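You operate a simulated robot arm through the tools that you are given. There is no shell and no other tool. Be economical: measure what you need, move in short steps, check, and stop when the job is done.

You run a simulated two-armed robot. Do the job below in one go: nothing can be reset, and whatever is moved stays where it is left.

TASK
Put the purple shackle on the top of the steel bench away on the top of the blue cabinet. Count the discs on the top of the steel bench, then put as many of the rolled straps from the top of the steel bench on the second shelf from the bottom of the yellow rack. Take the orange shuttle and leave it on the bottom shelf of the yellow rack. Shut the top drawer of the blue cabinet. Pick up the empty reel with one hand, pass it to the other hand and put it on the top of the green table. Take the blue clip float from the top of the green table and put it on the third shelf from the bottom of the yellow rack. Do these in any order.

Only the result counts: the job must be done as asked and must still hold three seconds after the hand-in. Knocking over, shifting, dropping, spilling or breaking anything else fails it.

THE ROBOT
Two 6-joint arms with two-finger grippers on one trunk, on a base that drives. Base frame: it is fixed to the floor where the robot stands at the start and does not move with it; the origin is under the middle of the robot, x ahead of it, y to its left, z up; the surface under the hand at the start is at about z = 880. Readings come in mm, rad, newtons and seconds.
The left shoulder is at the start at [70, 176, 1240], the right one opposite. With the tool pointing down near the work surface each hand reaches from about 460 to 800 mm from the robot's upright axis, wherever it stands, measured 20 degrees to its own side. Places, roughly: bottom shelf of the yellow rack [800, 3000, 200]; clip float [-750, 3250, 750]; disc (7x7x3 cm) [700, 200, 900]; disc (8x8x3 cm) [400, 200, 900]; empty reel (5x19x19 cm) [700, 3200, 1100]; orange shuttle (12x2x3 cm) [600, -600, 900]; purple shackle (9x9x4 cm) [700, 0, 900]; rolled strap (8x8x4 cm) [600, 300, 900]; second shelf of the yellow rack [800, 3000, 600]; third shelf of the yellow rack [800, 3000, 1000]; top drawer of the blue cabinet [400, 1500, 700]; top of the blue cabinet [600, 1500, 900]; top of the green table [-800, 4100, 800]. Payload 2.45 kg a hand.
Tool frame (each hand has its own): the origin (TCP) lies between the finger pads and is the grasp point; the fingertips stand 26 mm ahead of it; z points along the fingers, y is the line along which they close. The gripper opens to 96 mm. The gripper's body begins 69 mm behind the TCP.
Orientation is told as [roll, pitch, yaw] about the base's x, y, z axes, in that order, counted from this pose: with the fingers straight down and closing along the base's y, the tool's x points along the base's -x, its y along +y and its z along -z.

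THE INTERFACE
- The arms move only by the tool jog_arm. It takes "left_commands", "right_commands" or both (then of equal length, played together; a hand with none holds still); each is a list of rows, each a list of 6 numbers: the shift along the tool's x, y, z in mm, then the turn, a rotation vector about the tool's x, y, z in rad. In form: [[dx, dy, dz, rx, ry, rz], ...]. A call has 1 to 8 rows; each row shifts and turns the commanded pose from where the row before left it, along the tool's axes as they then stand. "left_grip" and "right_grip" are, for a hand that has rows, the finger opening in mm, from 0 to 96, set as the call begins (left out, the last holds). Each row takes 0.2 s and may step no farther than 50 mm and 0.15 rad from the row before; otherwise, or with a gripper value out of range, the whole call is refused. Where a pose cannot be reached the arm comes as near as it can. A force on the tool above 40 N (or 10 N above the force at the start of the call, whichever is more), or a blocked arm, ends the call early, and 0.2 s more pass. Each finger halts on what it meets, pressing with about 44 N; the grip force reading is that of the motor and also rises with nothing between the fingers. The clock runs only during rows and for 0.2 s after the last one: add rows that do not move to give the fingers time. The reply holds the time, the measured pose of the TCP, the force on the tool along the base axes, the opening and the grip force, in the units named above and with some noise, with the torque about the TCP (base axes, N m) and any sound that the robot's microphone picked up, and new pictures: "show" is both (left out), scene, wrist or none (wrist: the cameras of the hands that moved).
- Cameras (640 x 400 px; columns grow to the right, rows downward): "scene" is now at [126, -7, 1535.9]; the picture's right is [-0.10, -0.99, 0.00], its down [-0.78, 0.08, -0.62] and it looks along [0.62, -0.06, -0.78] (base axes); focal length 296 px, centre (320, 200). "left" rides on the left gripper at [82, -3, -98] in its tool frame; the picture's right is [0.04, 1.00, 0.00], its down [-0.73, 0.03, -0.68] and it looks along [-0.68, 0.03, 0.73] (tool axes); focal length 256 px, centre (320, 200). "right" rides on the right gripper at [82, 3, -98] in its tool frame; the picture's right is [-0.04, 1.00, 0.00], its down [-0.73, -0.03, -0.68] and it looks along [-0.68, -0.03, 0.73] (tool axes); focal length 256 px, centre (320, 200). There is no depth. A picture from a camera that has moved, and an enlarged one, comes with that camera's place and axes in the base frame and with its lens.
- move_column(by): slides the trunk up (or, below 0, down) by that many mm; the arms and the scene camera ride with it, the base frame stays. It gives what a move gives, with no picture.
- roll_base(legs): drives the robot by 1 to 6 legs, each [ahead, left, turn to the left] in mm, mm and rad, along the robot's own axes; the way and the turn of a leg run together, so that a leg with both is an arc; at most 1500 mm and 3.142 rad a leg. The arms and the cameras ride along, it lands a little off, and it stops where it bumps. It gives what a move gives, and a new picture of the scene camera.
- turn_head(pan, tilt): turns the head with the scene camera to pan (to the left, within 1.501 rad either way) and tilt (down, from -0.506 to 1.204), counted from straight ahead of the robot. It gives what a move gives, and a new picture of the scene camera.
- enlarge(camera, box): a new picture of the part [left, top, right, bottom] of that camera's present view, enlarged. The clock stands still meanwhile.
- sign_off(): hands the job in; it is judged then, once.

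Go step by step. Nothing tells you exact positions but the pictures and the camera data: compare them with the known pose of the tool, close in by small moves and look again before you grip or let go. The budget is 207 turns and 260 pictures, counting those below and the enlarged ones. Unless the task says otherwise, let go and move clear before handing in, and close with one line.

The tools are called as name(argument=value, ...) on one line, values as JSON. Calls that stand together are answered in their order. jog_arm: Moves the arms, as the interface text tells. Its arguments: {"type":"object","properties":{"left_commands":{"type":"array"},"left_grip":{"type":"number"},"right_commands":{"type":"array"},"right_grip":{"type":"number"},"show":{"type":"string","enum":["both","scene","wrist","none"]}},"required":[]} The other tools are called the same way: move_column (by) slides the trunk up or down; roll_base (legs) drives the base; turn_head (pan, tilt) turns the head that bears the scene camera; enlarge (camera, box) takes an enlarged picture of a part of a camera's view; sign_off () hands the job in.

At the start:

```text
time_s: 0.0
left_tcp_pos: [593.3, 254.3, 1168.1]
left_ee_rot: [0.0, -0.003, -0.002]
left_wrist_force: [0.2, 0.2, 0.8]
left_moment: [-0.01, 0.02, 0.01]
left_opening: 96.1
left_grasp_force: 0.0
right_tcp_pos: [622.5, -240.2, 1177.9]
right_ee_rot: [0.0, 0.0, -0.001]
right_wrist_force: [-0.1, -0.4, -0.1]
right_moment: [-0.05, -0.02, -0.01]
right_opening: 96.0
right_grasp_force: 0.0
trunk travel left (down, up): [-725.0, 115.0]
robot x, y, heading: [1.0, -0.5, -0.003]
head pan, tilt: [-0.103, 0.895]
```

scene: 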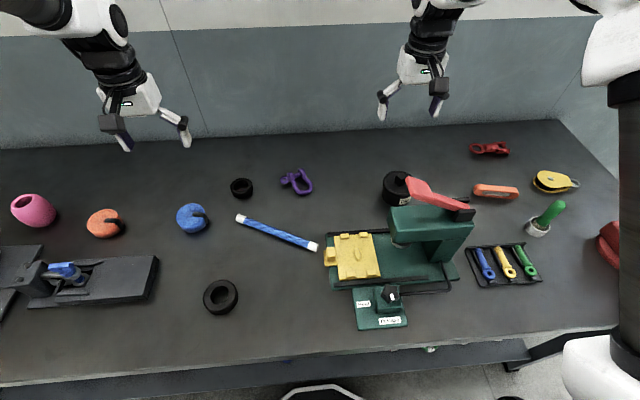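
right: 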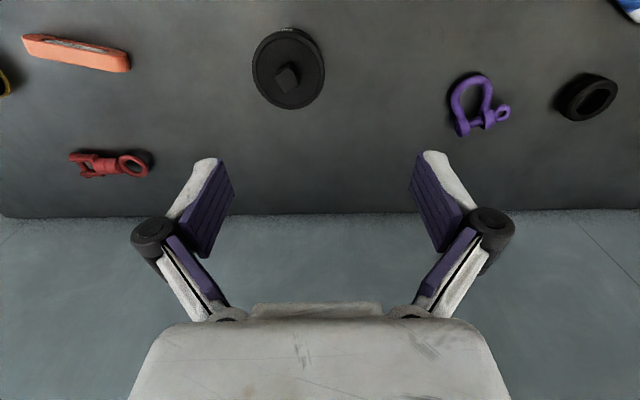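
left: 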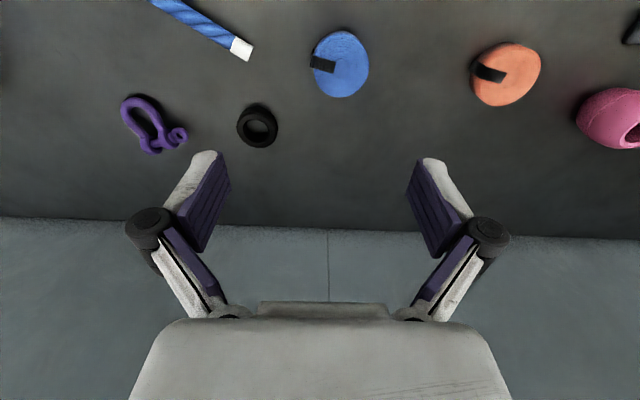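

I see two black rings, two rolled straps (blue and orange), and the purple shackle; a black round thing near the vise needs a closer look. I enlarge it and look to both sides of the bench.

enlarge(camera="scene", box=[160, 140, 460, 328])

turn_head(pan=0.7, tilt=0.8)

turn_head(pan=-0.8, tilt=0.8)

```text
2.13 times, centred on (310, 234) of scene
camera zoom: at [126.0, -7.0, 1535.9], right [-0.1, -0.99, 0.0], down [-0.78, 0.08, -0.62], along [0.62, -0.06, -0.78], focal length 630 px, centre (341, 128)
```

zoom: 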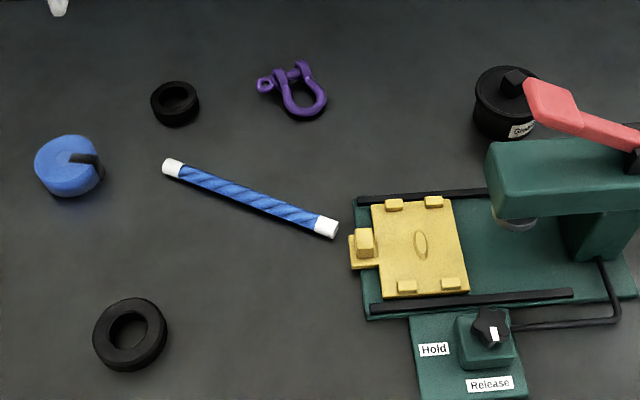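

```text
time_s: 1.1
left_tcp_pos: [593.5, 254.7, 1167.5]
left_ee_rot: [-0.001, -0.002, 0.001]
left_wrist_force: [0.0, 0.2, 0.1]
left_moment: [0.0, 0.01, 0.01]
left_opening: 95.9
left_grasp_force: 0.1
right_tcp_pos: [622.0, -240.3, 1178.6]
right_ee_rot: [0.001, 0.001, 0.0]
right_wrist_force: [0.2, 0.0, 0.6]
right_moment: [-0.01, 0.03, 0.0]
right_opening: 96.2
right_grasp_force: 0.0
trunk travel left (down, up): [-725.0, 115.0]
robot x, y, heading: [-1.1, -1.8, -0.001]
head pan, tilt: [0.7, 0.799]
camera scene: at [112.4, 52.6, 1543.5], right [0.64, -0.77, 0.0], down [-0.55, -0.46, -0.7], along [0.53, 0.45, -0.72], focal length 296 px, centre (320, 200)
```

scene: 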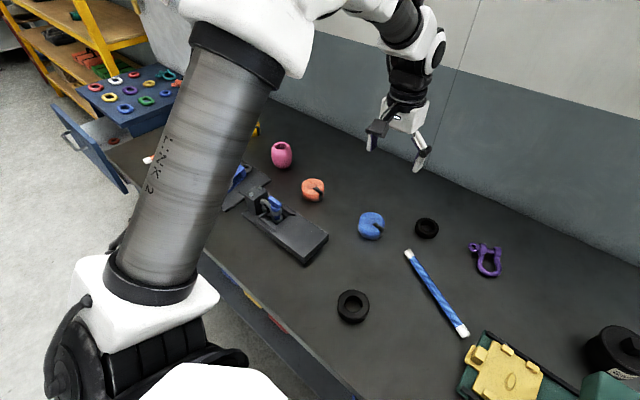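

```text
time_s: 2.7
left_tcp_pos: [592.9, 254.8, 1167.0]
left_ee_rot: [-0.001, 0.0, 0.001]
left_wrist_force: [-1.5, 0.8, -0.5]
left_moment: [-0.02, -0.04, 0.03]
left_opening: 96.1
left_grasp_force: 0.0
right_tcp_pos: [622.2, -239.6, 1178.7]
right_ee_rot: [0.0, 0.0, 0.0]
right_wrist_force: [0.0, -0.4, -0.2]
right_moment: [-0.01, -0.04, 0.04]
right_opening: 95.6
right_grasp_force: 0.1
trunk travel left (down, up): [-725.0, 115.0]
robot x, y, heading: [-1.3, -0.3, -0.001]
head pan, tilt: [-0.799, 0.799]
camera scene: at [106.9, -57.1, 1543.5], right [-0.72, -0.7, 0.0], down [-0.5, 0.51, -0.7], along [0.49, -0.5, -0.72], focal length 296 px, centre (320, 200)
```

scene: 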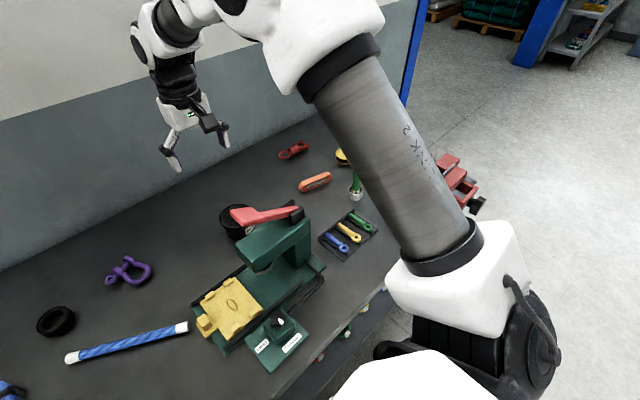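

The two black rings are the discs (7 cm and 8 cm), so two straps (blue and orange) go to the rack, subject to a further check at the left end of the bench. Now the left hand goes above the shackle near [700, 0].

jog_arm(left_commands=[[-8, -42, 16, 0, 0, 0], [-8, -42, 16, 0, 0, 0], [-8, -42, 16, 0, 0, 0], [-8, -42, 16, 0, 0, 0], [-8, -42, 16, 0, 0, 0], [-8, -42, 16, 0, 0, 0]], left_grip=96, show="wrist")

turn_head(pan=-0.1, tilt=0.895)

```text
time_s: 4.1
left_tcp_pos: [661.2, 27.0, 1069.3]
left_ee_rot: [-0.008, 0.004, 0.009]
left_wrist_force: [0.7, -0.3, -0.4]
left_moment: [0.02, 0.04, 0.0]
left_opening: 96.0
left_grasp_force: 0.1
left hand out of reach, approached as far as the arm can: row 6
right_tcp_pos: [623.9, -240.3, 1176.5]
right_ee_rot: [0.0, 0.002, -0.001]
right_wrist_force: [0.5, 1.2, -0.3]
right_moment: [0.03, 0.06, -0.02]
right_opening: 96.1
right_grasp_force: 0.1
trunk travel left (down, up): [-725.0, 115.0]
robot x, y, heading: [-1.8, 1.5, 0.004]
head pan, tilt: [-0.799, 0.799]
camera left: at [577.9, 22.6, 1169.1], right [-0.05, 1.0, -0.01], down [0.74, 0.04, 0.68], along [0.68, 0.03, -0.74], focal length 256 px, centre (320, 200)
```

left: 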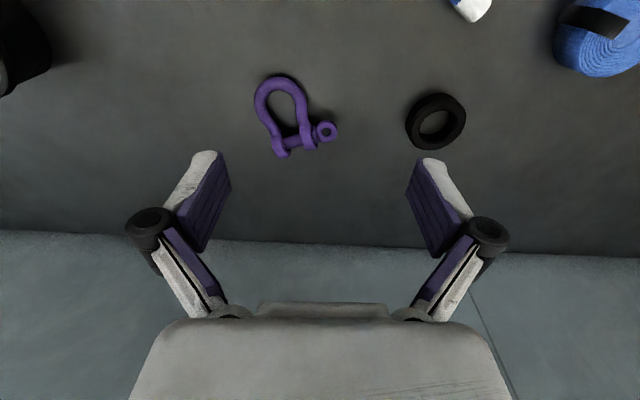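

```text
time_s: 5.2
left_tcp_pos: [658.3, 27.3, 1069.8]
left_ee_rot: [-0.007, 0.002, 0.007]
left_wrist_force: [-0.5, 0.4, 0.3]
left_moment: [0.04, -0.01, 0.02]
left_opening: 96.0
left_grasp_force: 0.0
right_tcp_pos: [622.0, -239.6, 1178.0]
right_ee_rot: [0.0, 0.002, 0.002]
right_wrist_force: [0.2, 0.0, -0.6]
right_moment: [0.01, 0.02, -0.02]
right_opening: 95.9
right_grasp_force: 0.1
trunk travel left (down, up): [-725.0, 115.0]
robot x, y, heading: [1.2, 1.6, 0.004]
head pan, tilt: [-0.099, 0.895]
camera scene: at [126.3, -6.9, 1535.9], right [-0.1, -0.99, 0.0], down [-0.78, 0.08, -0.62], along [0.62, -0.06, -0.78], focal length 296 px, centre (320, 200)
```

scene: 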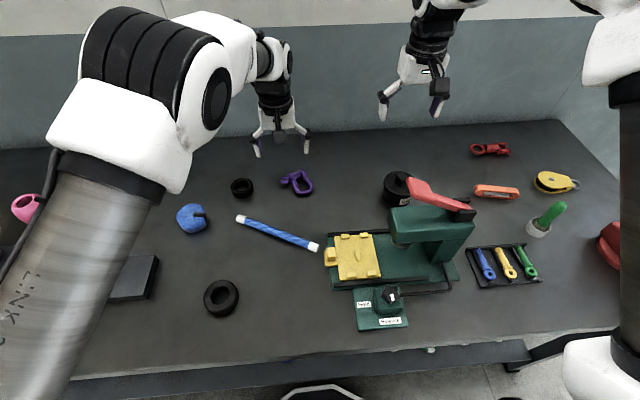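

The left arm is at its reach limit, so I shift the base 200 mm to the right; that puts the shackle and the shuttle within range of the left and right hand respectively.

roll_base(legs=[[0, -200, 0]])

```text
time_s: 6.8
left_tcp_pos: [659.3, -168.7, 1072.4]
left_ee_rot: [-0.006, 0.001, 0.009]
left_wrist_force: [-0.4, -0.5, -0.3]
left_moment: [0.02, -0.01, 0.02]
left_opening: 95.8
left_grasp_force: 0.1
right_tcp_pos: [622.8, -436.1, 1177.5]
right_ee_rot: [-0.002, 0.0, 0.0]
right_wrist_force: [-0.5, 0.8, 0.6]
right_moment: [-0.01, 0.0, 0.01]
right_opening: 95.9
right_grasp_force: 0.0
trunk travel left (down, up): [-725.0, 115.0]
robot x, y, heading: [0.7, -201.4, 0.002]
head pan, tilt: [-0.099, 0.895]
camera scene: at [126.1, -203.5, 1536.0], right [-0.1, -1.0, 0.0], down [-0.78, 0.07, -0.63], along [0.62, -0.06, -0.78], focal length 296 px, centre (320, 200)
```

scene: 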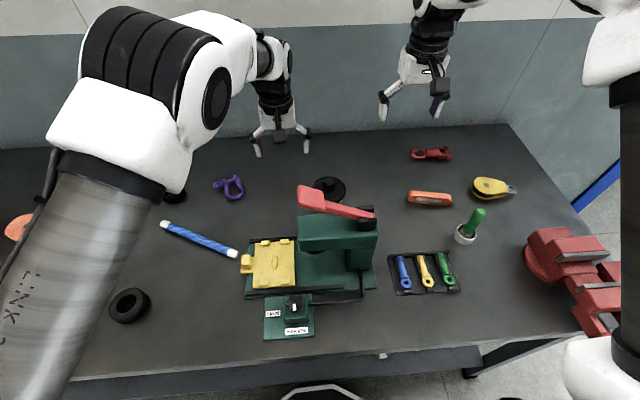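

The base is right for both. Now the left hand goes over the shackle and the right hand over the shuttle, for a closer look.

jog_arm(left_commands=[[-8, 40, 18, 0, 0, 0], [-8, 40, 18, 0, 0, 0], [-8, 40, 18, 0, 0, 0], [-8, 40, 18, 0, 0, 0]], right_commands=[[6, -31, 30, 0, 0, 0], [6, -31, 30, 0, 0, 0], [6, -31, 30, 0, 0, 0], [6, -31, 30, 0, 0, 0]], show="wrist")

```text
time_s: 7.8
left_tcp_pos: [686.2, -8.8, 995.0]
left_ee_rot: [-0.007, 0.003, 0.01]
left_wrist_force: [0.1, 0.5, -0.3]
left_moment: [-0.02, 0.06, -0.01]
left_opening: 95.8
left_grasp_force: 0.0
right_tcp_pos: [601.5, -562.1, 1059.6]
right_ee_rot: [0.0, 0.001, 0.001]
right_wrist_force: [0.7, -0.8, -0.5]
right_moment: [0.01, 0.03, 0.03]
right_opening: 95.7
right_grasp_force: 0.0
trunk travel left (down, up): [-725.0, 115.0]
robot x, y, heading: [-1.0, -197.5, 0.003]
head pan, tilt: [-0.099, 0.895]
camera right: at [520.3, -560.3, 1158.1], right [0.04, 1.0, 0.0], down [0.73, -0.03, 0.68], along [0.68, -0.03, -0.74], focal length 256 px, centre (320, 200)
camera left: at [603.6, -12.8, 1094.5], right [-0.05, 1.0, -0.01], down [0.73, 0.04, 0.68], along [0.68, 0.03, -0.73], focal length 256 px, centre (320, 200)
```

right: 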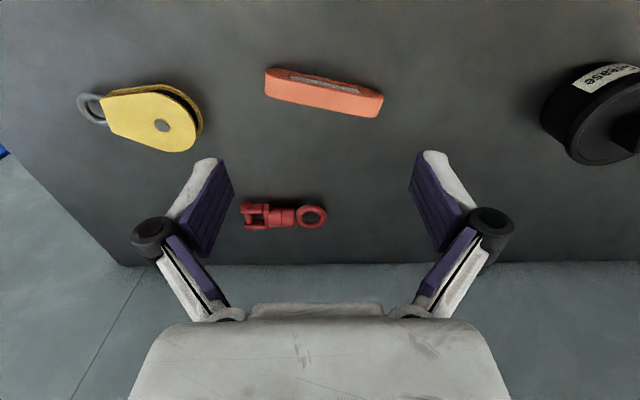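
left: 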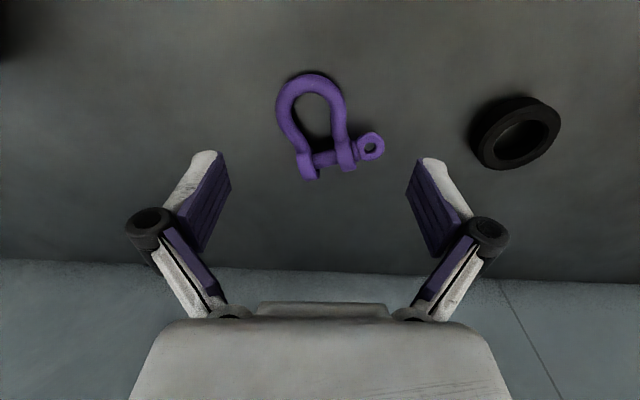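

Shackle is at about [695, -13] with its axis turned about 0.3 rad; the shuttle's centre is near [613, -562], lying almost along y. I turn both hands to suit while lowering them a bit.

jog_arm(left_commands=[[-9, -4, 25, 0, 0, -0.15], [0, 0, 25, 0, 0, -0.14], [0, 0, 0, 0, 0, 0], [0, 0, 0, 0, 0, 0], [0, 0, 0, 0, 0, 0], [0, 0, 0, 0, 0, 0], [0, 0, 0, 0, 0, 0], [0, 0, 0, 0, 0, 0]], right_commands=[[-11, 0, 8, 0, 0, -0.15], [0, 0, 8, 0, 0, -0.15], [0, 0, 8, 0, 0, -0.15], [0, 0, 8, 0, 0, -0.15], [0, 0, 8, 0, 0, -0.15], [0, 0, 8, 0, 0, -0.15], [0, 0, 8, 0, 0, -0.15], [0, 0, 8, 0, 0, -0.15]], left_grip=76, right_grip=70, show="wrist")

```text
time_s: 9.6
left_tcp_pos: [697.1, -16.3, 947.8]
left_ee_rot: [-0.005, 0.001, 0.301]
left_wrist_force: [0.3, -0.1, 1.1]
left_moment: [0.02, -0.04, 0.0]
left_opening: 76.4
left_grasp_force: 0.2
right_tcp_pos: [608.2, -560.6, 995.7]
right_ee_rot: [-0.001, 0.001, 1.206]
right_wrist_force: [-0.7, 0.8, 0.2]
right_moment: [0.01, -0.03, -0.01]
right_opening: 70.0
right_grasp_force: 0.1
trunk travel left (down, up): [-725.0, 115.0]
robot x, y, heading: [0.6, -198.7, 0.008]
head pan, tilt: [-0.099, 0.895]
camera right: at [578.2, -636.8, 1093.6], right [-0.92, 0.4, 0.0], down [0.29, 0.67, 0.68], along [0.27, 0.62, -0.73], focal length 256 px, centre (320, 200)
camera left: at [617.4, -42.9, 1047.0], right [-0.33, 0.94, -0.01], down [0.69, 0.25, 0.68], along [0.64, 0.22, -0.74], focal length 256 px, centre (320, 200)
```

right: 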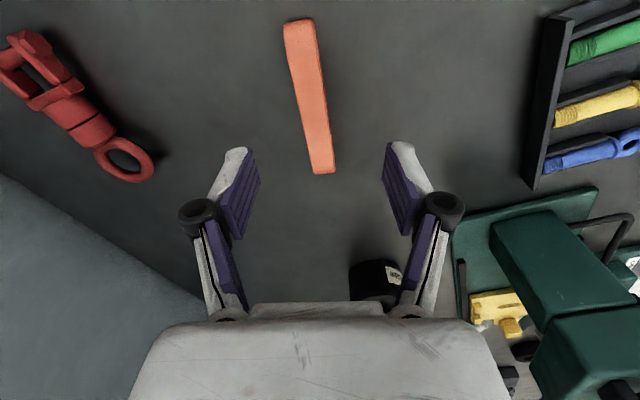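
left: 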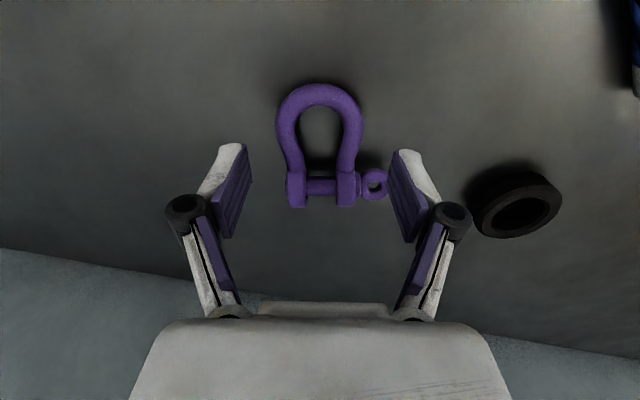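

The shackle lines up with the left fingers and I lower onto it. The right hand needs about 10 mm more in x and a little more turn, and then comes down part of the way.

jog_arm(left_commands=[[6, 0, 20, 0, 0, 0], [0, 0, 17, 0, 0, 0]], right_commands=[[-4, -9, 30, 0, 0, -0.11], [0, 0, 30, 0, 0, 0]], show="wrist")

```text
time_s: 10.2
left_tcp_pos: [692.8, -18.8, 908.9]
left_ee_rot: [-0.004, 0.001, 0.3]
left_wrist_force: [0.6, 0.3, 0.0]
left_moment: [0.02, 0.0, 0.0]
left_opening: 76.1
left_grasp_force: 0.0
right_tcp_pos: [621.8, -560.5, 934.2]
right_ee_rot: [0.001, -0.001, 1.313]
right_wrist_force: [-0.2, 0.5, 0.3]
right_moment: [0.04, 0.02, 0.02]
right_opening: 70.0
right_grasp_force: 0.0
trunk travel left (down, up): [-725.0, 115.0]
robot x, y, heading: [-0.7, -199.0, 0.0]
head pan, tilt: [-0.099, 0.895]
camera right: at [598.2, -639.8, 1033.1], right [-0.96, 0.29, 0.0], down [0.22, 0.7, 0.68], along [0.2, 0.65, -0.73], focal length 256 px, centre (320, 200)
camera left: at [613.9, -45.8, 1009.1], right [-0.33, 0.94, -0.01], down [0.69, 0.25, 0.68], along [0.64, 0.22, -0.74], focal length 256 px, centre (320, 200)
```

right: 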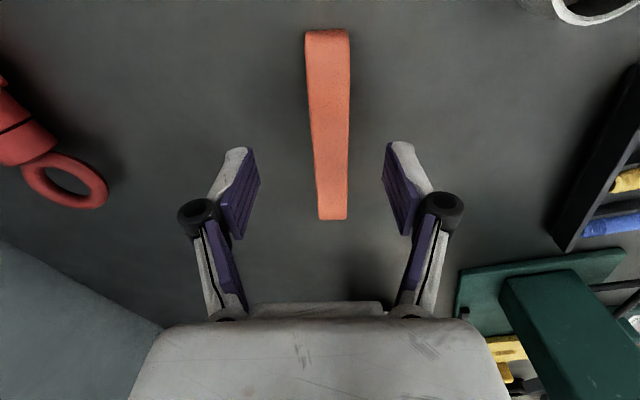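
left: 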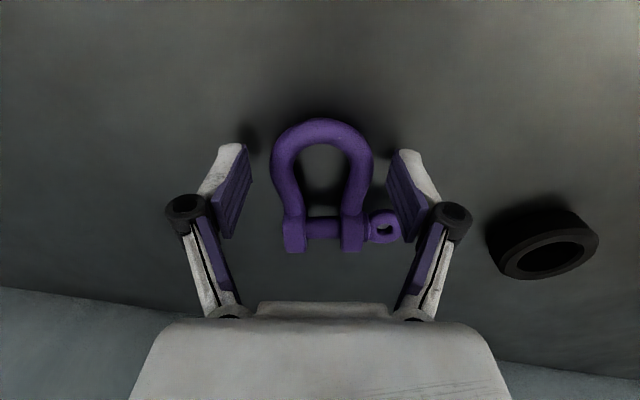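

The shackle is between the left fingers, clear of the pin eye, so I close on it. The right hand shifts about 8 mm and goes down over the shuttle.

jog_arm(left_commands=[[0, 0, 0, 0, 0, 0], [0, 0, 0, 0, 0, 0], [0, 0, 0, 0, 0, 0]], right_commands=[[6, 6, 0, 0, 0, 0], [0, 0, 12, 0, 0, 0], [0, 0, 12, 0, 0, 0]], left_grip=20, show="wrist")

```text
time_s: 11.0
left_tcp_pos: [691.5, -17.9, 910.7]
left_ee_rot: [-0.007, 0.001, 0.301]
left_wrist_force: [-1.5, 0.3, 1.9]
left_moment: [0.13, -0.13, 0.07]
left_opening: 58.1
left_grasp_force: 43.8
right_tcp_pos: [611.6, -563.9, 911.1]
right_ee_rot: [0.0, 0.0, 1.312]
right_wrist_force: [0.3, 1.0, 0.6]
right_moment: [-0.02, 0.0, 0.01]
right_opening: 69.7
right_grasp_force: 0.1
trunk travel left (down, up): [-725.0, 115.0]
robot x, y, heading: [4.0, -198.6, -0.0]
head pan, tilt: [-0.099, 0.895]
camera right: at [588.6, -643.5, 1009.4], right [-0.96, 0.29, 0.0], down [0.22, 0.7, 0.68], along [0.2, 0.65, -0.73], focal length 256 px, centre (320, 200)
camera left: at [612.6, -45.4, 1010.3], right [-0.33, 0.94, -0.01], down [0.69, 0.25, 0.68], along [0.64, 0.22, -0.73], focal length 256 px, centre (320, 200)
```

right: 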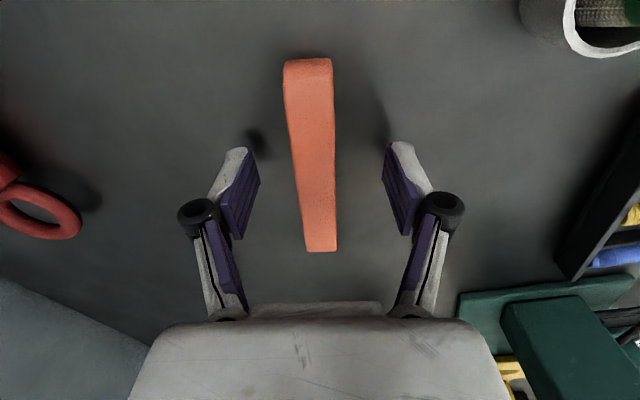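
left: 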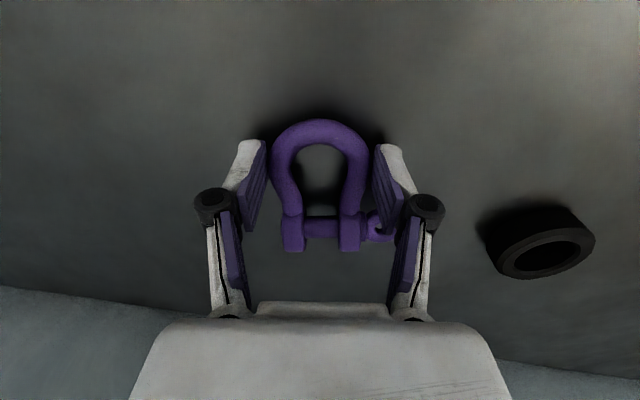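

Left has the shackle (58 mm, 44 N). Now the right hand closes on the shuttle and the left lifts a little.

jog_arm(left_commands=[[0, 0, -20, 0, 0, 0], [0, 0, -30, 0, 0, 0], [0, 0, -40, 0, 0, 0], [0, 0, -40, 0, 0, 0]], right_commands=[[0, 0, 0, 0, 0, 0], [0, 0, 0, 0, 0, 0], [0, 0, -20, 0, 0, 0], [0, 0, -40, 0, 0, 0]], right_grip=5, show="wrist")

```text
time_s: 12.0
left_tcp_pos: [690.5, -16.4, 1043.8]
left_ee_rot: [-0.007, -0.001, 0.302]
left_wrist_force: [-0.3, 0.2, -3.5]
left_moment: [-0.01, 0.04, 0.0]
left_opening: 58.3
left_grasp_force: 44.1
right_tcp_pos: [610.9, -563.7, 972.7]
right_ee_rot: [-0.002, 0.0, 1.311]
right_wrist_force: [0.5, 0.4, -0.3]
right_moment: [0.01, -0.03, 0.03]
right_opening: 18.6
right_grasp_force: 44.2
trunk travel left (down, up): [-725.0, 115.0]
robot x, y, heading: [-0.1, -198.6, -0.002]
head pan, tilt: [-0.099, 0.895]
camera right: at [586.7, -642.9, 1071.5], right [-0.96, 0.29, 0.0], down [0.22, 0.7, 0.68], along [0.2, 0.65, -0.73], focal length 256 px, centre (320, 200)
camera left: at [612.7, -43.4, 1143.1], right [-0.33, 0.94, -0.01], down [0.69, 0.25, 0.68], along [0.64, 0.22, -0.73], focal length 256 px, centre (320, 200)
```

right: 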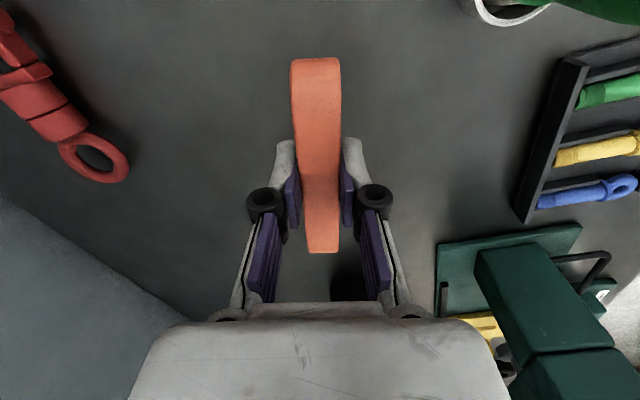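
left: 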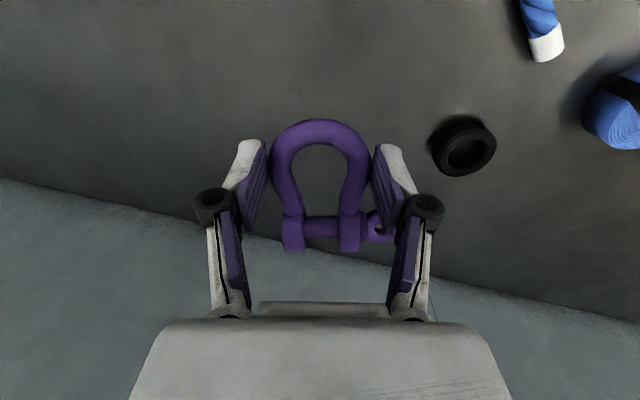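

Both are held firmly. I raise both hands well clear and look left towards the cabinet.

jog_arm(left_commands=[[0, 0, -45, 0, 0, 0], [0, 0, -45, 0, 0, 0], [0, 0, -45, 0, 0, 0], [0, 0, 0, 0, 0, 0], [0, 0, 0, 0, 0, 0]], right_commands=[[0, 0, -45, 0, 0, 0], [0, 0, -45, 0, 0, 0], [0, 0, -45, 0, 0, 0], [0, 0, -45, 0, 0, 0], [0, 0, -45, 0, 0, 0]], show="none")

turn_head(pan=1.2, tilt=0.45)

```text
time_s: 13.2
left_tcp_pos: [694.8, -9.7, 1179.5]
left_ee_rot: [-0.006, 0.001, 0.3]
left_wrist_force: [-0.9, -0.5, -4.3]
left_moment: [-0.06, 0.08, -0.01]
left_opening: 58.3
left_grasp_force: 44.4
right_tcp_pos: [612.3, -563.8, 1197.6]
right_ee_rot: [0.001, -0.001, 1.31]
right_wrist_force: [0.8, -0.4, 0.5]
right_moment: [-0.03, 0.03, 0.02]
right_opening: 18.5
right_grasp_force: 44.1
trunk travel left (down, up): [-725.0, 115.0]
robot x, y, heading: [-1.8, -201.1, 0.004]
head pan, tilt: [-0.099, 0.895]
```

```text
time_s: 14.7
left_tcp_pos: [694.8, -11.9, 1179.2]
left_ee_rot: [-0.007, 0.0, 0.3]
left_wrist_force: [0.4, -0.8, -3.9]
left_moment: [-0.04, 0.08, -0.02]
left_opening: 58.0
left_grasp_force: 43.9
right_tcp_pos: [613.1, -564.9, 1195.4]
right_ee_rot: [0.0, 0.0, 1.312]
right_wrist_force: [0.0, 0.4, -1.2]
right_moment: [-0.02, 0.03, 0.0]
right_opening: 18.7
right_grasp_force: 43.7
trunk travel left (down, up): [-725.0, 115.0]
robot x, y, heading: [0.5, -199.9, -0.002]
head pan, tilt: [1.201, 0.45]
camera scene: at [85.0, -112.1, 1573.8], right [0.93, -0.36, 0.0], down [-0.16, -0.41, -0.9], along [0.32, 0.84, -0.44], focal length 296 px, centre (320, 200)
```

scene: 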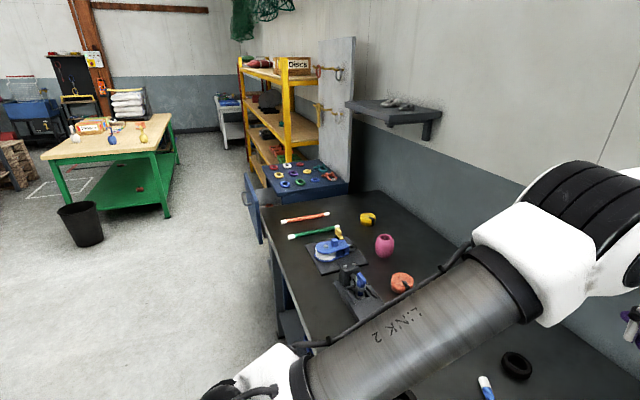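

The bench's left end and the rest of the room are visible now. I enlarge the bench end, cabinet and rack for details.

enlarge(camera="scene", box=[230, 130, 430, 300])

enlarge(camera="scene", box=[30, 40, 350, 240])

```text
2.35 times, centred on (330, 215) of scene
camera zoom: at [85.0, -112.1, 1573.8], right [0.93, -0.36, 0.0], down [-0.16, -0.41, -0.9], along [0.32, 0.84, -0.44], focal length 697 px, centre (296, 165)
```

zoom: 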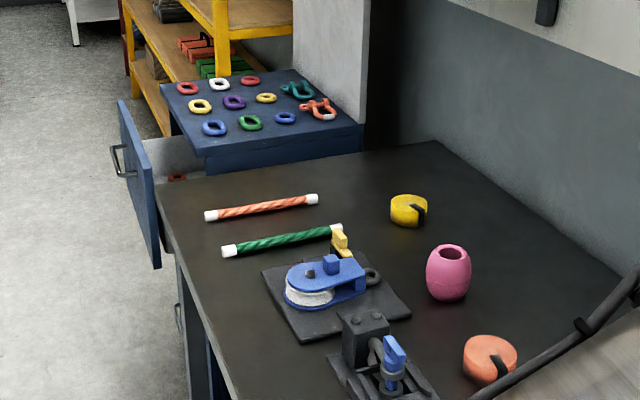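

```text
2.00 times, centred on (190, 140) of scene
camera zoom: at [85.0, -112.1, 1573.8], right [0.93, -0.36, 0.0], down [-0.16, -0.41, -0.9], along [0.32, 0.84, -0.44], focal length 592 px, centre (580, 320)
```

zoom: 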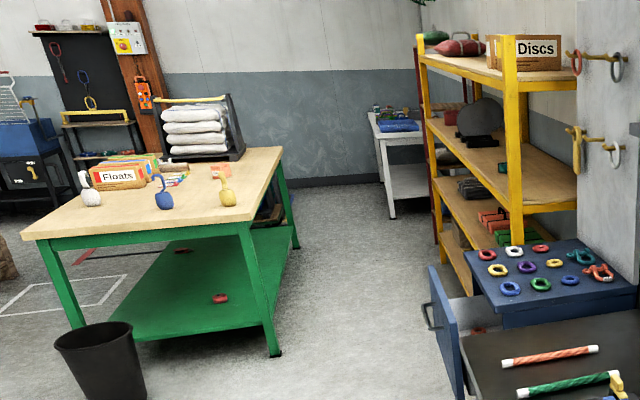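

There are three rolled straps (blue, orange, yellow) and I see two discs so far; any two straps will do. Next I back off 150 mm and drive left to the cabinet, with the shackle in the left hand.

roll_base(legs=[[-150, 0, 0], [0, 700, 0], [0, 800, 0]])

turn_head(pan=0.1, tilt=0.8)

```text
time_s: 23.3
left_tcp_pos: [528.5, 1465.8, 1178.6]
left_ee_rot: [-0.007, 0.002, 0.304]
left_wrist_force: [0.9, 0.3, -3.4]
left_moment: [-0.07, 0.09, 0.0]
left_opening: 58.2
left_grasp_force: 44.5
right_tcp_pos: [448.3, 910.1, 1195.1]
right_ee_rot: [0.0, -0.002, 1.316]
right_wrist_force: [0.2, -0.2, -0.7]
right_moment: [0.02, 0.01, 0.02]
right_opening: 18.6
right_grasp_force: 43.8
trunk travel left (down, up): [-725.0, 115.0]
robot x, y, heading: [-167.6, 1272.7, 0.003]
head pan, tilt: [1.201, 0.45]
camera scene: at [-82.9, 1360.6, 1573.9], right [0.93, -0.36, 0.0], down [-0.16, -0.41, -0.9], along [0.32, 0.84, -0.44], focal length 296 px, centre (320, 200)
```

scene: 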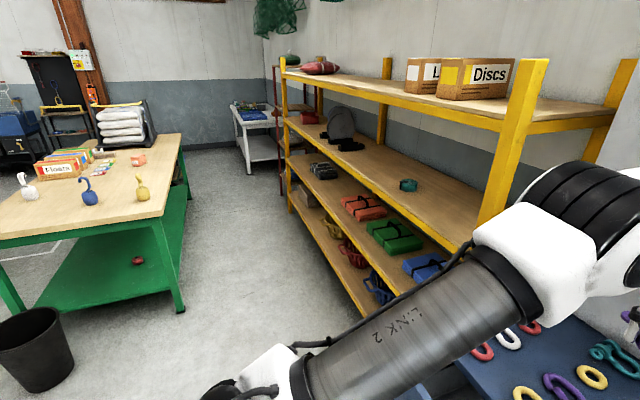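

```text
time_s: 24.6
left_tcp_pos: [527.8, 1464.2, 1178.9]
left_ee_rot: [-0.006, 0.001, 0.303]
left_wrist_force: [0.3, 0.1, -4.2]
left_moment: [-0.03, 0.1, -0.01]
left_opening: 58.1
left_grasp_force: 44.1
right_tcp_pos: [448.2, 910.1, 1195.9]
right_ee_rot: [-0.001, 0.0, 1.316]
right_wrist_force: [0.0, 0.2, 0.3]
right_moment: [0.0, -0.01, -0.01]
right_opening: 18.9
right_grasp_force: 44.7
trunk travel left (down, up): [-725.0, 115.0]
robot x, y, heading: [-169.7, 1277.0, 0.007]
head pan, tilt: [0.099, 0.799]
camera scene: at [-35.4, 1284.1, 1543.4], right [0.11, -0.99, 0.0], down [-0.71, -0.08, -0.7], along [0.69, 0.07, -0.72], focal length 296 px, centre (320, 200)
```

scene: 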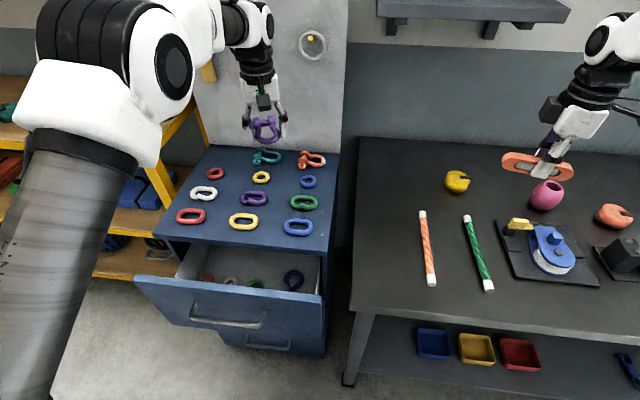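

The cabinet top holds a 3×3 set of rings and two shackles in the back row; the free spot is its back-left corner, about [745, 1670]. I drive closer so the left hand can reach it.

roll_base(legs=[[150, 0, 0], [0, 220, 0]])

```text
time_s: 27.3
left_tcp_pos: [679.5, 1680.7, 1180.0]
left_ee_rot: [-0.005, 0.001, 0.296]
left_wrist_force: [0.4, -0.5, -3.4]
left_moment: [-0.05, 0.09, 0.02]
left_opening: 58.4
left_grasp_force: 44.3
right_tcp_pos: [593.9, 1126.8, 1193.2]
right_ee_rot: [0.002, -0.002, 1.305]
right_wrist_force: [-0.6, -0.4, 0.1]
right_moment: [0.07, 0.04, 0.02]
right_opening: 18.8
right_grasp_force: 43.7
trunk travel left (down, up): [-725.0, 115.0]
robot x, y, heading: [-17.8, 1494.9, 0.001]
head pan, tilt: [0.099, 0.799]
camera scene: at [114.4, 1503.5, 1543.4], right [0.1, -1.0, 0.0], down [-0.71, -0.07, -0.7], along [0.69, 0.07, -0.72], focal length 296 px, centre (320, 200)
```

scene: 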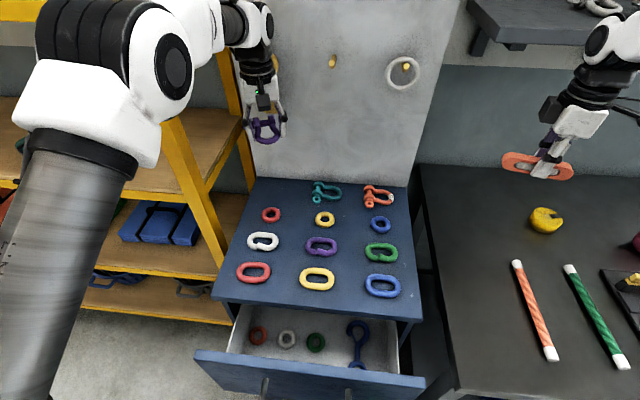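

Base is well placed. I square up the left hand and bring the shackle over the free back-left corner.

jog_arm(left_commands=[[0, 0, 30, 0, 0, 0.15], [0, 0, 40, 0, 0, 0.146], [-30, -2, 35, 0, 0, 0], [-28, 0, 40, 0, 0, 0], [0, 0, 20, 0, 0, 0]], show="both")

```text
time_s: 28.5
left_tcp_pos: [736.7, 1677.4, 1014.7]
left_ee_rot: [-0.007, -0.006, -0.003]
left_wrist_force: [-0.6, 0.5, -3.4]
left_moment: [0.06, 0.02, 0.03]
left_opening: 58.3
left_grasp_force: 43.3
right_tcp_pos: [588.7, 1128.0, 1197.1]
right_ee_rot: [-0.004, -0.003, 1.305]
right_wrist_force: [-0.7, -0.3, 0.5]
right_moment: [-0.03, -0.06, 0.01]
right_opening: 18.6
right_grasp_force: 43.7
trunk travel left (down, up): [-725.0, 115.0]
robot x, y, heading: [-13.7, 1497.0, -0.003]
head pan, tilt: [0.099, 0.799]
camera scene: at [108.7, 1505.0, 1544.0], right [0.1, -1.0, 0.0], down [-0.71, -0.07, -0.7], along [0.7, 0.07, -0.71], focal length 296 px, centre (320, 200)
camera left: at [652.4, 1674.0, 1113.9], right [-0.04, 1.0, -0.01], down [0.73, 0.03, 0.68], along [0.68, 0.02, -0.73], focal length 256 px, centre (320, 200)
```

scene: 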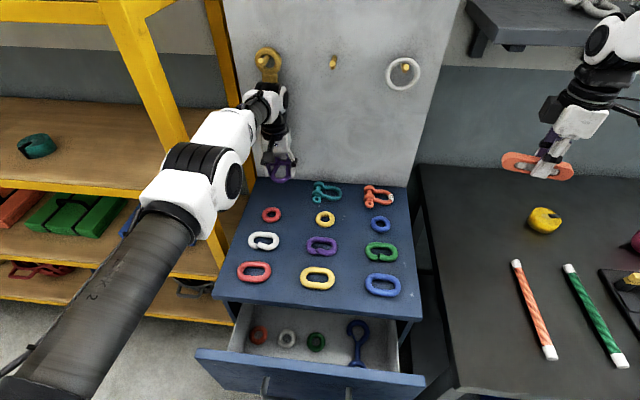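
left: 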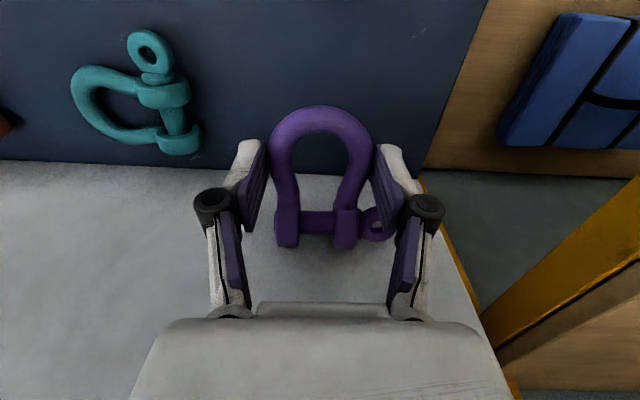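

The spot is clear of the teal shackle and the cabinet edges. I pull back 5 mm and lower in steps, watching the force.

jog_arm(left_commands=[[5, 0, 35, 0, 0, 0], [0, 0, 35, 0, 0, 0], [0, 0, 10, 0, 0, 0], [0, 0, 5, 0, 0, 0]], show="wrist")

```text
time_s: 29.4
left_tcp_pos: [732.7, 1678.1, 942.3]
left_ee_rot: [-0.004, -0.017, 0.001]
left_wrist_force: [-9.8, 0.3, 19.0]
left_moment: [0.57, 0.69, 0.32]
left_opening: 58.0
left_grasp_force: 44.5
right_tcp_pos: [591.1, 1127.4, 1197.9]
right_ee_rot: [-0.002, 0.0, 1.307]
right_wrist_force: [0.1, 0.6, -0.3]
right_moment: [0.0, 0.01, 0.03]
right_opening: 18.9
right_grasp_force: 43.6
trunk travel left (down, up): [-725.0, 115.0]
robot x, y, heading: [-16.1, 1496.6, -0.0]
head pan, tilt: [0.099, 0.799]
stopped in row 4 (left hand): the force on the tool passed its limit at 45 N (the readings are from after the stop); the commanded pose is now the measured one
camera left: at [648.7, 1673.8, 1041.0], right [-0.04, 1.0, 0.0], down [0.72, 0.03, 0.69], along [0.69, 0.02, -0.72], focal length 256 px, centre (320, 200)
```

left: 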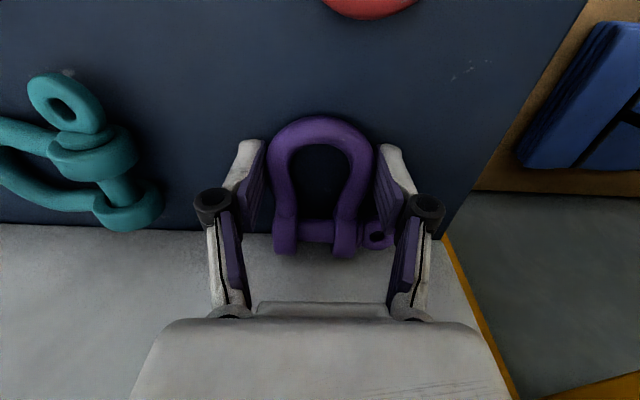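

The shackle touches down with the TCP at about 942 and the pin ends sit near the back panel. I lift slightly, pull 10 mm forward and set it down again.

jog_arm(left_commands=[[0, 0, -8, 0, 0, 0], [10, 0, 0, 0, 0, 0], [0, 0, 4, 0, 0, 0], [0, 0, 2, 0, 0, 0]], show="wrist")

```text
time_s: 30.4
left_tcp_pos: [725.7, 1678.4, 942.6]
left_ee_rot: [-0.005, -0.018, -0.002]
left_wrist_force: [3.2, 1.3, 17.9]
left_moment: [0.51, 0.43, -0.13]
left_opening: 57.8
left_grasp_force: 43.9
right_tcp_pos: [591.9, 1128.4, 1197.5]
right_ee_rot: [0.0, -0.003, 1.309]
right_wrist_force: [0.5, -0.4, 0.0]
right_moment: [0.02, 0.03, -0.01]
right_opening: 19.0
right_grasp_force: 44.0
trunk travel left (down, up): [-725.0, 115.0]
robot x, y, heading: [-21.2, 1494.0, -0.003]
head pan, tilt: [0.099, 0.799]
camera left: at [640.7, 1674.2, 1040.9], right [-0.04, 1.0, -0.01], down [0.72, 0.03, 0.69], along [0.69, 0.02, -0.72], focal length 256 px, centre (320, 200)
```

left: 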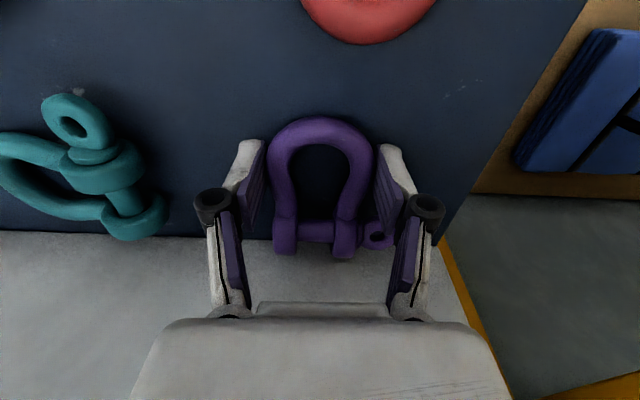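

It rests with modest force; I pull back another 6 mm for margin, settle and open slightly.

jog_arm(left_commands=[[0, 0, -6, 0, 0, 0], [6, 0, 0, 0, 0, 0], [0, 0, 3, 0, 0, 0], [0, 0, 1, 0, 0, 0]], show="none")

jog_arm(left_commands=[[0, 0, 0, 0, 0, 0], [0, 0, 0, 0, 0, 0]], left_grip=76, show="wrist")

```text
time_s: 31.4
left_tcp_pos: [718.7, 1678.6, 943.2]
left_ee_rot: [-0.005, -0.015, -0.003]
left_wrist_force: [-1.3, 1.0, 4.3]
left_moment: [0.09, -0.04, 0.01]
left_opening: 57.9
left_grasp_force: 44.0
right_tcp_pos: [592.5, 1127.6, 1195.8]
right_ee_rot: [0.0, 0.001, 1.307]
right_wrist_force: [0.3, -0.3, -0.4]
right_moment: [-0.01, -0.02, 0.02]
right_opening: 18.7
right_grasp_force: 43.6
trunk travel left (down, up): [-725.0, 115.0]
robot x, y, heading: [-19.1, 1499.0, -0.003]
head pan, tilt: [0.099, 0.799]
```

```text
time_s: 32.0
left_tcp_pos: [718.2, 1678.0, 940.4]
left_ee_rot: [-0.005, -0.01, -0.002]
left_wrist_force: [-1.1, 0.0, 0.3]
left_moment: [-0.03, 0.01, -0.01]
left_opening: 76.1
left_grasp_force: 0.1
right_tcp_pos: [592.8, 1128.1, 1195.8]
right_ee_rot: [-0.001, 0.0, 1.307]
right_wrist_force: [-0.7, 0.5, -0.5]
right_moment: [-0.02, -0.02, 0.04]
right_opening: 18.9
right_grasp_force: 43.7
trunk travel left (down, up): [-725.0, 115.0]
robot x, y, heading: [-14.7, 1499.3, -0.001]
head pan, tilt: [0.099, 0.799]
camera left: at [634.5, 1674.2, 1040.6], right [-0.04, 1.0, -0.01], down [0.73, 0.03, 0.69], along [0.69, 0.02, -0.73], focal length 256 px, centre (320, 200)
```

left: 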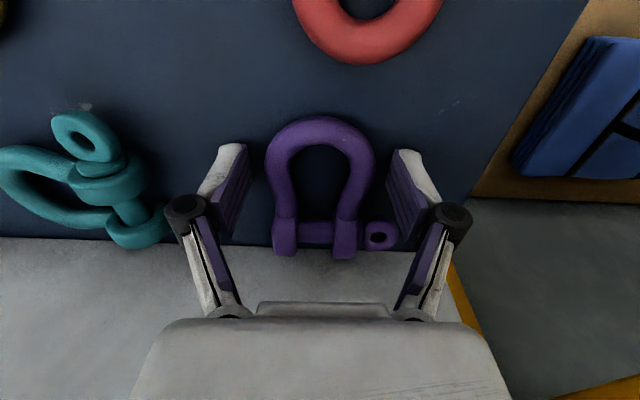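

It is released and stable. I raise the left hand straight up and check.

jog_arm(left_commands=[[0, 0, -25, 0, 0, 0], [0, 0, -45, 0, 0, 0], [0, 0, -45, 0, 0, 0], [30, 0, -35, 0, 0, 0], [40, 0, -20, 0, 0, 0]], show="both")

```text
time_s: 33.2
left_tcp_pos: [645.4, 1678.7, 1115.3]
left_ee_rot: [-0.005, -0.015, -0.001]
left_wrist_force: [-1.1, -0.4, 0.7]
left_moment: [0.02, -0.05, 0.04]
left_opening: 76.1
left_grasp_force: 0.2
right_tcp_pos: [588.3, 1128.0, 1198.5]
right_ee_rot: [-0.004, -0.001, 1.308]
right_wrist_force: [-0.7, 0.3, -0.5]
right_moment: [0.01, -0.03, -0.01]
right_opening: 19.1
right_grasp_force: 43.9
trunk travel left (down, up): [-725.0, 115.0]
robot x, y, heading: [-20.7, 1499.1, -0.002]
head pan, tilt: [0.099, 0.799]
camera scene: at [108.4, 1504.8, 1544.0], right [0.1, -1.0, 0.0], down [-0.71, -0.07, -0.7], along [0.7, 0.07, -0.71], focal length 296 px, centre (320, 200)
camera left: at [559.7, 1676.4, 1212.9], right [-0.04, 1.0, -0.01], down [0.72, 0.03, 0.69], along [0.69, 0.02, -0.72], focal length 256 px, centre (320, 200)
```

scene: 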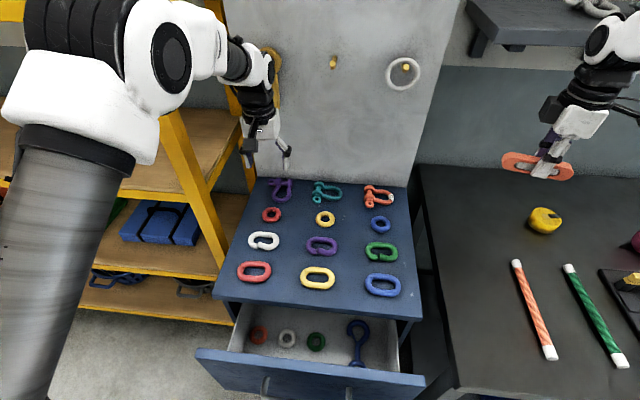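
left: 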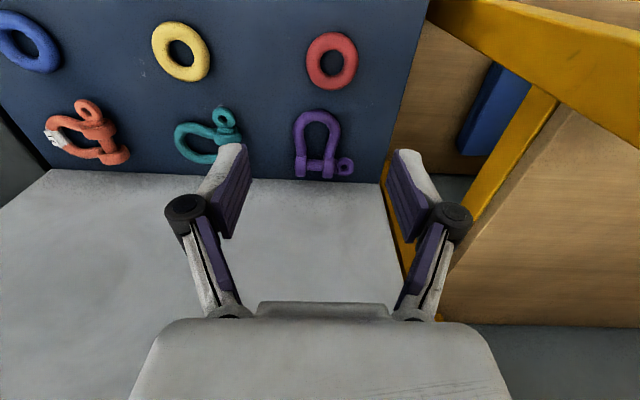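

The shackle sits neatly in the row. Next is the drawer: I back away, move slightly right, bring the left hand in front of the drawer with closed fingers, and lower the trunk.

roll_base(legs=[[-260, 0, 0], [0, -100, 0]])

jog_arm(left_commands=[[39, -7, 0, 0, 0, 0], [39, -7, 0, 0, 0, 0], [39, -7, 0, 0, 0, 0], [39, -7, 0, 0, 0, 0]], left_grip=0, show="none")

turn_head(pan=0.2, tilt=0.85)

```text
time_s: 35.8
left_tcp_pos: [390.6, 1586.4, 1112.3]
left_ee_rot: [-0.004, -0.012, 0.007]
left_wrist_force: [-0.2, -0.6, -0.5]
left_moment: [-0.01, 0.02, -0.01]
left_opening: 76.0
left_grasp_force: 0.0
right_tcp_pos: [340.5, 1033.8, 1197.1]
right_ee_rot: [-0.001, 0.0, 1.314]
right_wrist_force: [-0.6, 0.4, -0.6]
right_moment: [0.01, -0.01, 0.04]
right_opening: 18.8
right_grasp_force: 43.8
trunk travel left (down, up): [-725.0, 115.0]
robot x, y, heading: [-273.6, 1395.0, 0.004]
head pan, tilt: [0.099, 0.799]
camera scene: at [-142.7, 1408.2, 1543.6], right [0.1, -0.99, 0.0], down [-0.71, -0.08, -0.7], along [0.69, 0.07, -0.72], focal length 296 px, centre (320, 200)
```

scene: 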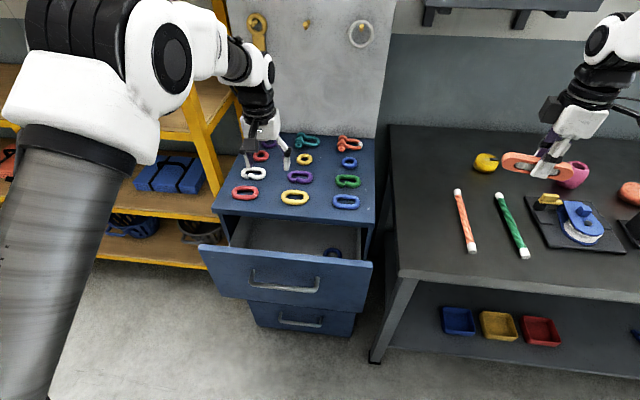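

```text
time_s: 36.8
left_tcp_pos: [235.2, 1557.1, 1109.7]
left_ee_rot: [-0.005, -0.013, 0.007]
left_wrist_force: [-0.8, -0.3, 1.2]
left_moment: [0.01, -0.02, -0.01]
left_opening: 0.0
left_grasp_force: 28.5
right_tcp_pos: [339.9, 1032.2, 1196.4]
right_ee_rot: [-0.001, 0.001, 1.314]
right_wrist_force: [0.1, 0.7, -0.5]
right_moment: [-0.01, -0.04, -0.01]
right_opening: 18.6
right_grasp_force: 44.1
trunk travel left (down, up): [-725.0, 115.0]
robot x, y, heading: [-271.9, 1400.7, 0.004]
head pan, tilt: [0.099, 0.799]
```

```text
time_s: 37.4
left_tcp_pos: [237.1, 1557.0, 1110.2]
left_ee_rot: [-0.005, -0.012, 0.007]
left_wrist_force: [0.4, 1.0, 0.8]
left_moment: [-0.01, -0.03, 0.0]
left_opening: 0.1
left_grasp_force: 28.7
right_tcp_pos: [340.8, 1034.6, 1195.7]
right_ee_rot: [0.0, -0.001, 1.315]
right_wrist_force: [-0.6, 0.5, -0.8]
right_moment: [-0.01, -0.03, -0.03]
right_opening: 18.7
right_grasp_force: 43.8
trunk travel left (down, up): [-725.0, 115.0]
robot x, y, heading: [-269.8, 1399.7, 0.007]
head pan, tilt: [0.201, 0.85]
camera scene: at [-146.2, 1414.5, 1539.5], right [0.2, -0.98, 0.0], down [-0.74, -0.15, -0.66], along [0.65, 0.13, -0.75], focal length 296 px, centre (320, 200)
```

scene: 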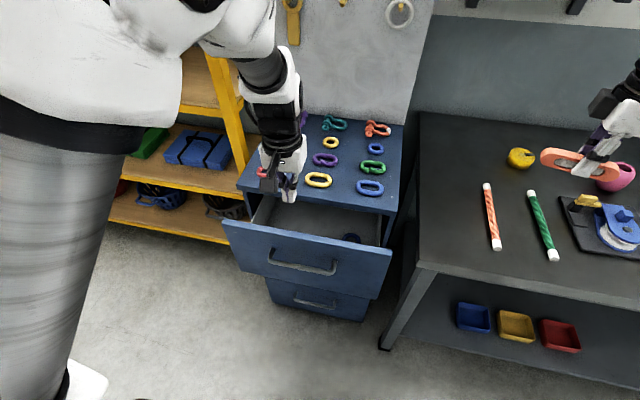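

The drawer front is at about x = 302 with its handle near [270, 1555, 737]. I lower the trunk 130 mm, then bring the closed left fingers down in front of the handle.

move_column(by=-130)

jog_arm(left_commands=[[12, 0, 35, 0, 0, 0], [0, 0, 40, 0, 0, 0], [0, 0, 40, 0, 0, 0], [0, 0, 40, 0, 0, 0], [0, 0, 40, 0, 0, 0], [0, 0, 35, 0, 0, 0]], show="both")

```text
time_s: 39.0
left_tcp_pos: [236.4, 1557.7, 979.4]
left_ee_rot: [-0.005, -0.012, 0.006]
left_wrist_force: [0.0, -0.1, 0.1]
left_moment: [-0.01, -0.03, 0.02]
left_opening: 0.1
left_grasp_force: 28.1
right_tcp_pos: [340.6, 1032.8, 1065.8]
right_ee_rot: [-0.001, 0.0, 1.313]
right_wrist_force: [-0.2, 0.1, -0.1]
right_moment: [-0.01, -0.01, 0.01]
right_opening: 18.5
right_grasp_force: 44.0
trunk travel left (down, up): [-595.0, 245.0]
robot x, y, heading: [-274.4, 1395.5, 0.006]
head pan, tilt: [0.201, 0.85]
```

```text
time_s: 40.0
left_tcp_pos: [228.1, 1555.9, 840.3]
left_ee_rot: [-0.006, -0.023, 0.003]
left_wrist_force: [0.0, 0.1, 0.3]
left_moment: [0.01, -0.02, -0.03]
left_opening: 0.0
left_grasp_force: 28.9
right_tcp_pos: [340.3, 1034.2, 1066.3]
right_ee_rot: [0.0, 0.002, 1.315]
right_wrist_force: [-0.4, 0.1, -0.9]
right_moment: [-0.01, -0.03, -0.03]
right_opening: 19.0
right_grasp_force: 44.3
trunk travel left (down, up): [-595.0, 245.0]
robot x, y, heading: [-271.1, 1399.4, 0.0]
head pan, tilt: [0.201, 0.85]
stopped in row 4 (left hand): the force on the tool passed its limit at 91 N (the readings are from after the stop); the commanded pose is now the measured one
camera scene: at [-147.1, 1414.9, 1409.5], right [0.2, -0.98, 0.0], down [-0.73, -0.15, -0.66], along [0.65, 0.13, -0.75], focal length 296 px, centre (320, 200)
camera left: at [143.2, 1551.4, 937.3], right [-0.04, 1.0, -0.01], down [0.72, 0.04, 0.7], along [0.7, 0.03, -0.72], focal length 256 px, centre (320, 200)
```

scene: 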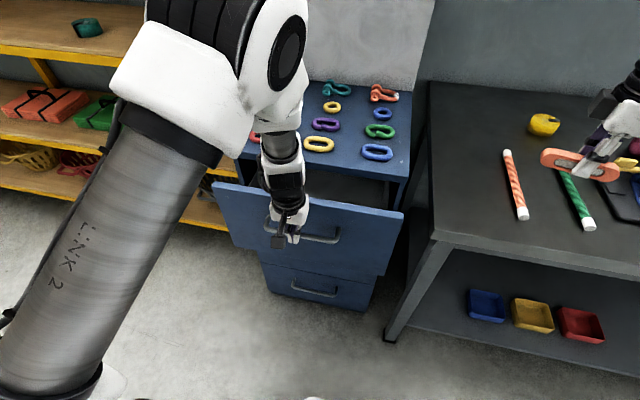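
left: 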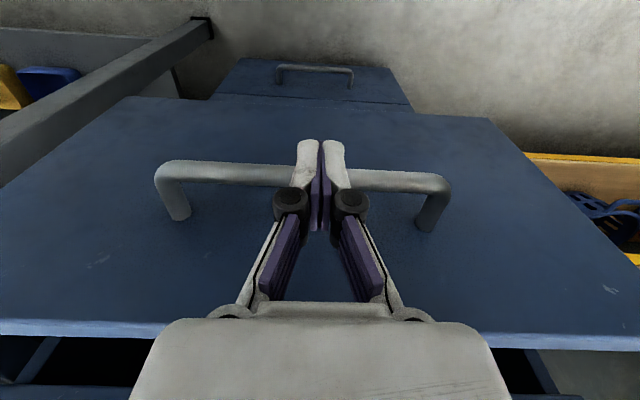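

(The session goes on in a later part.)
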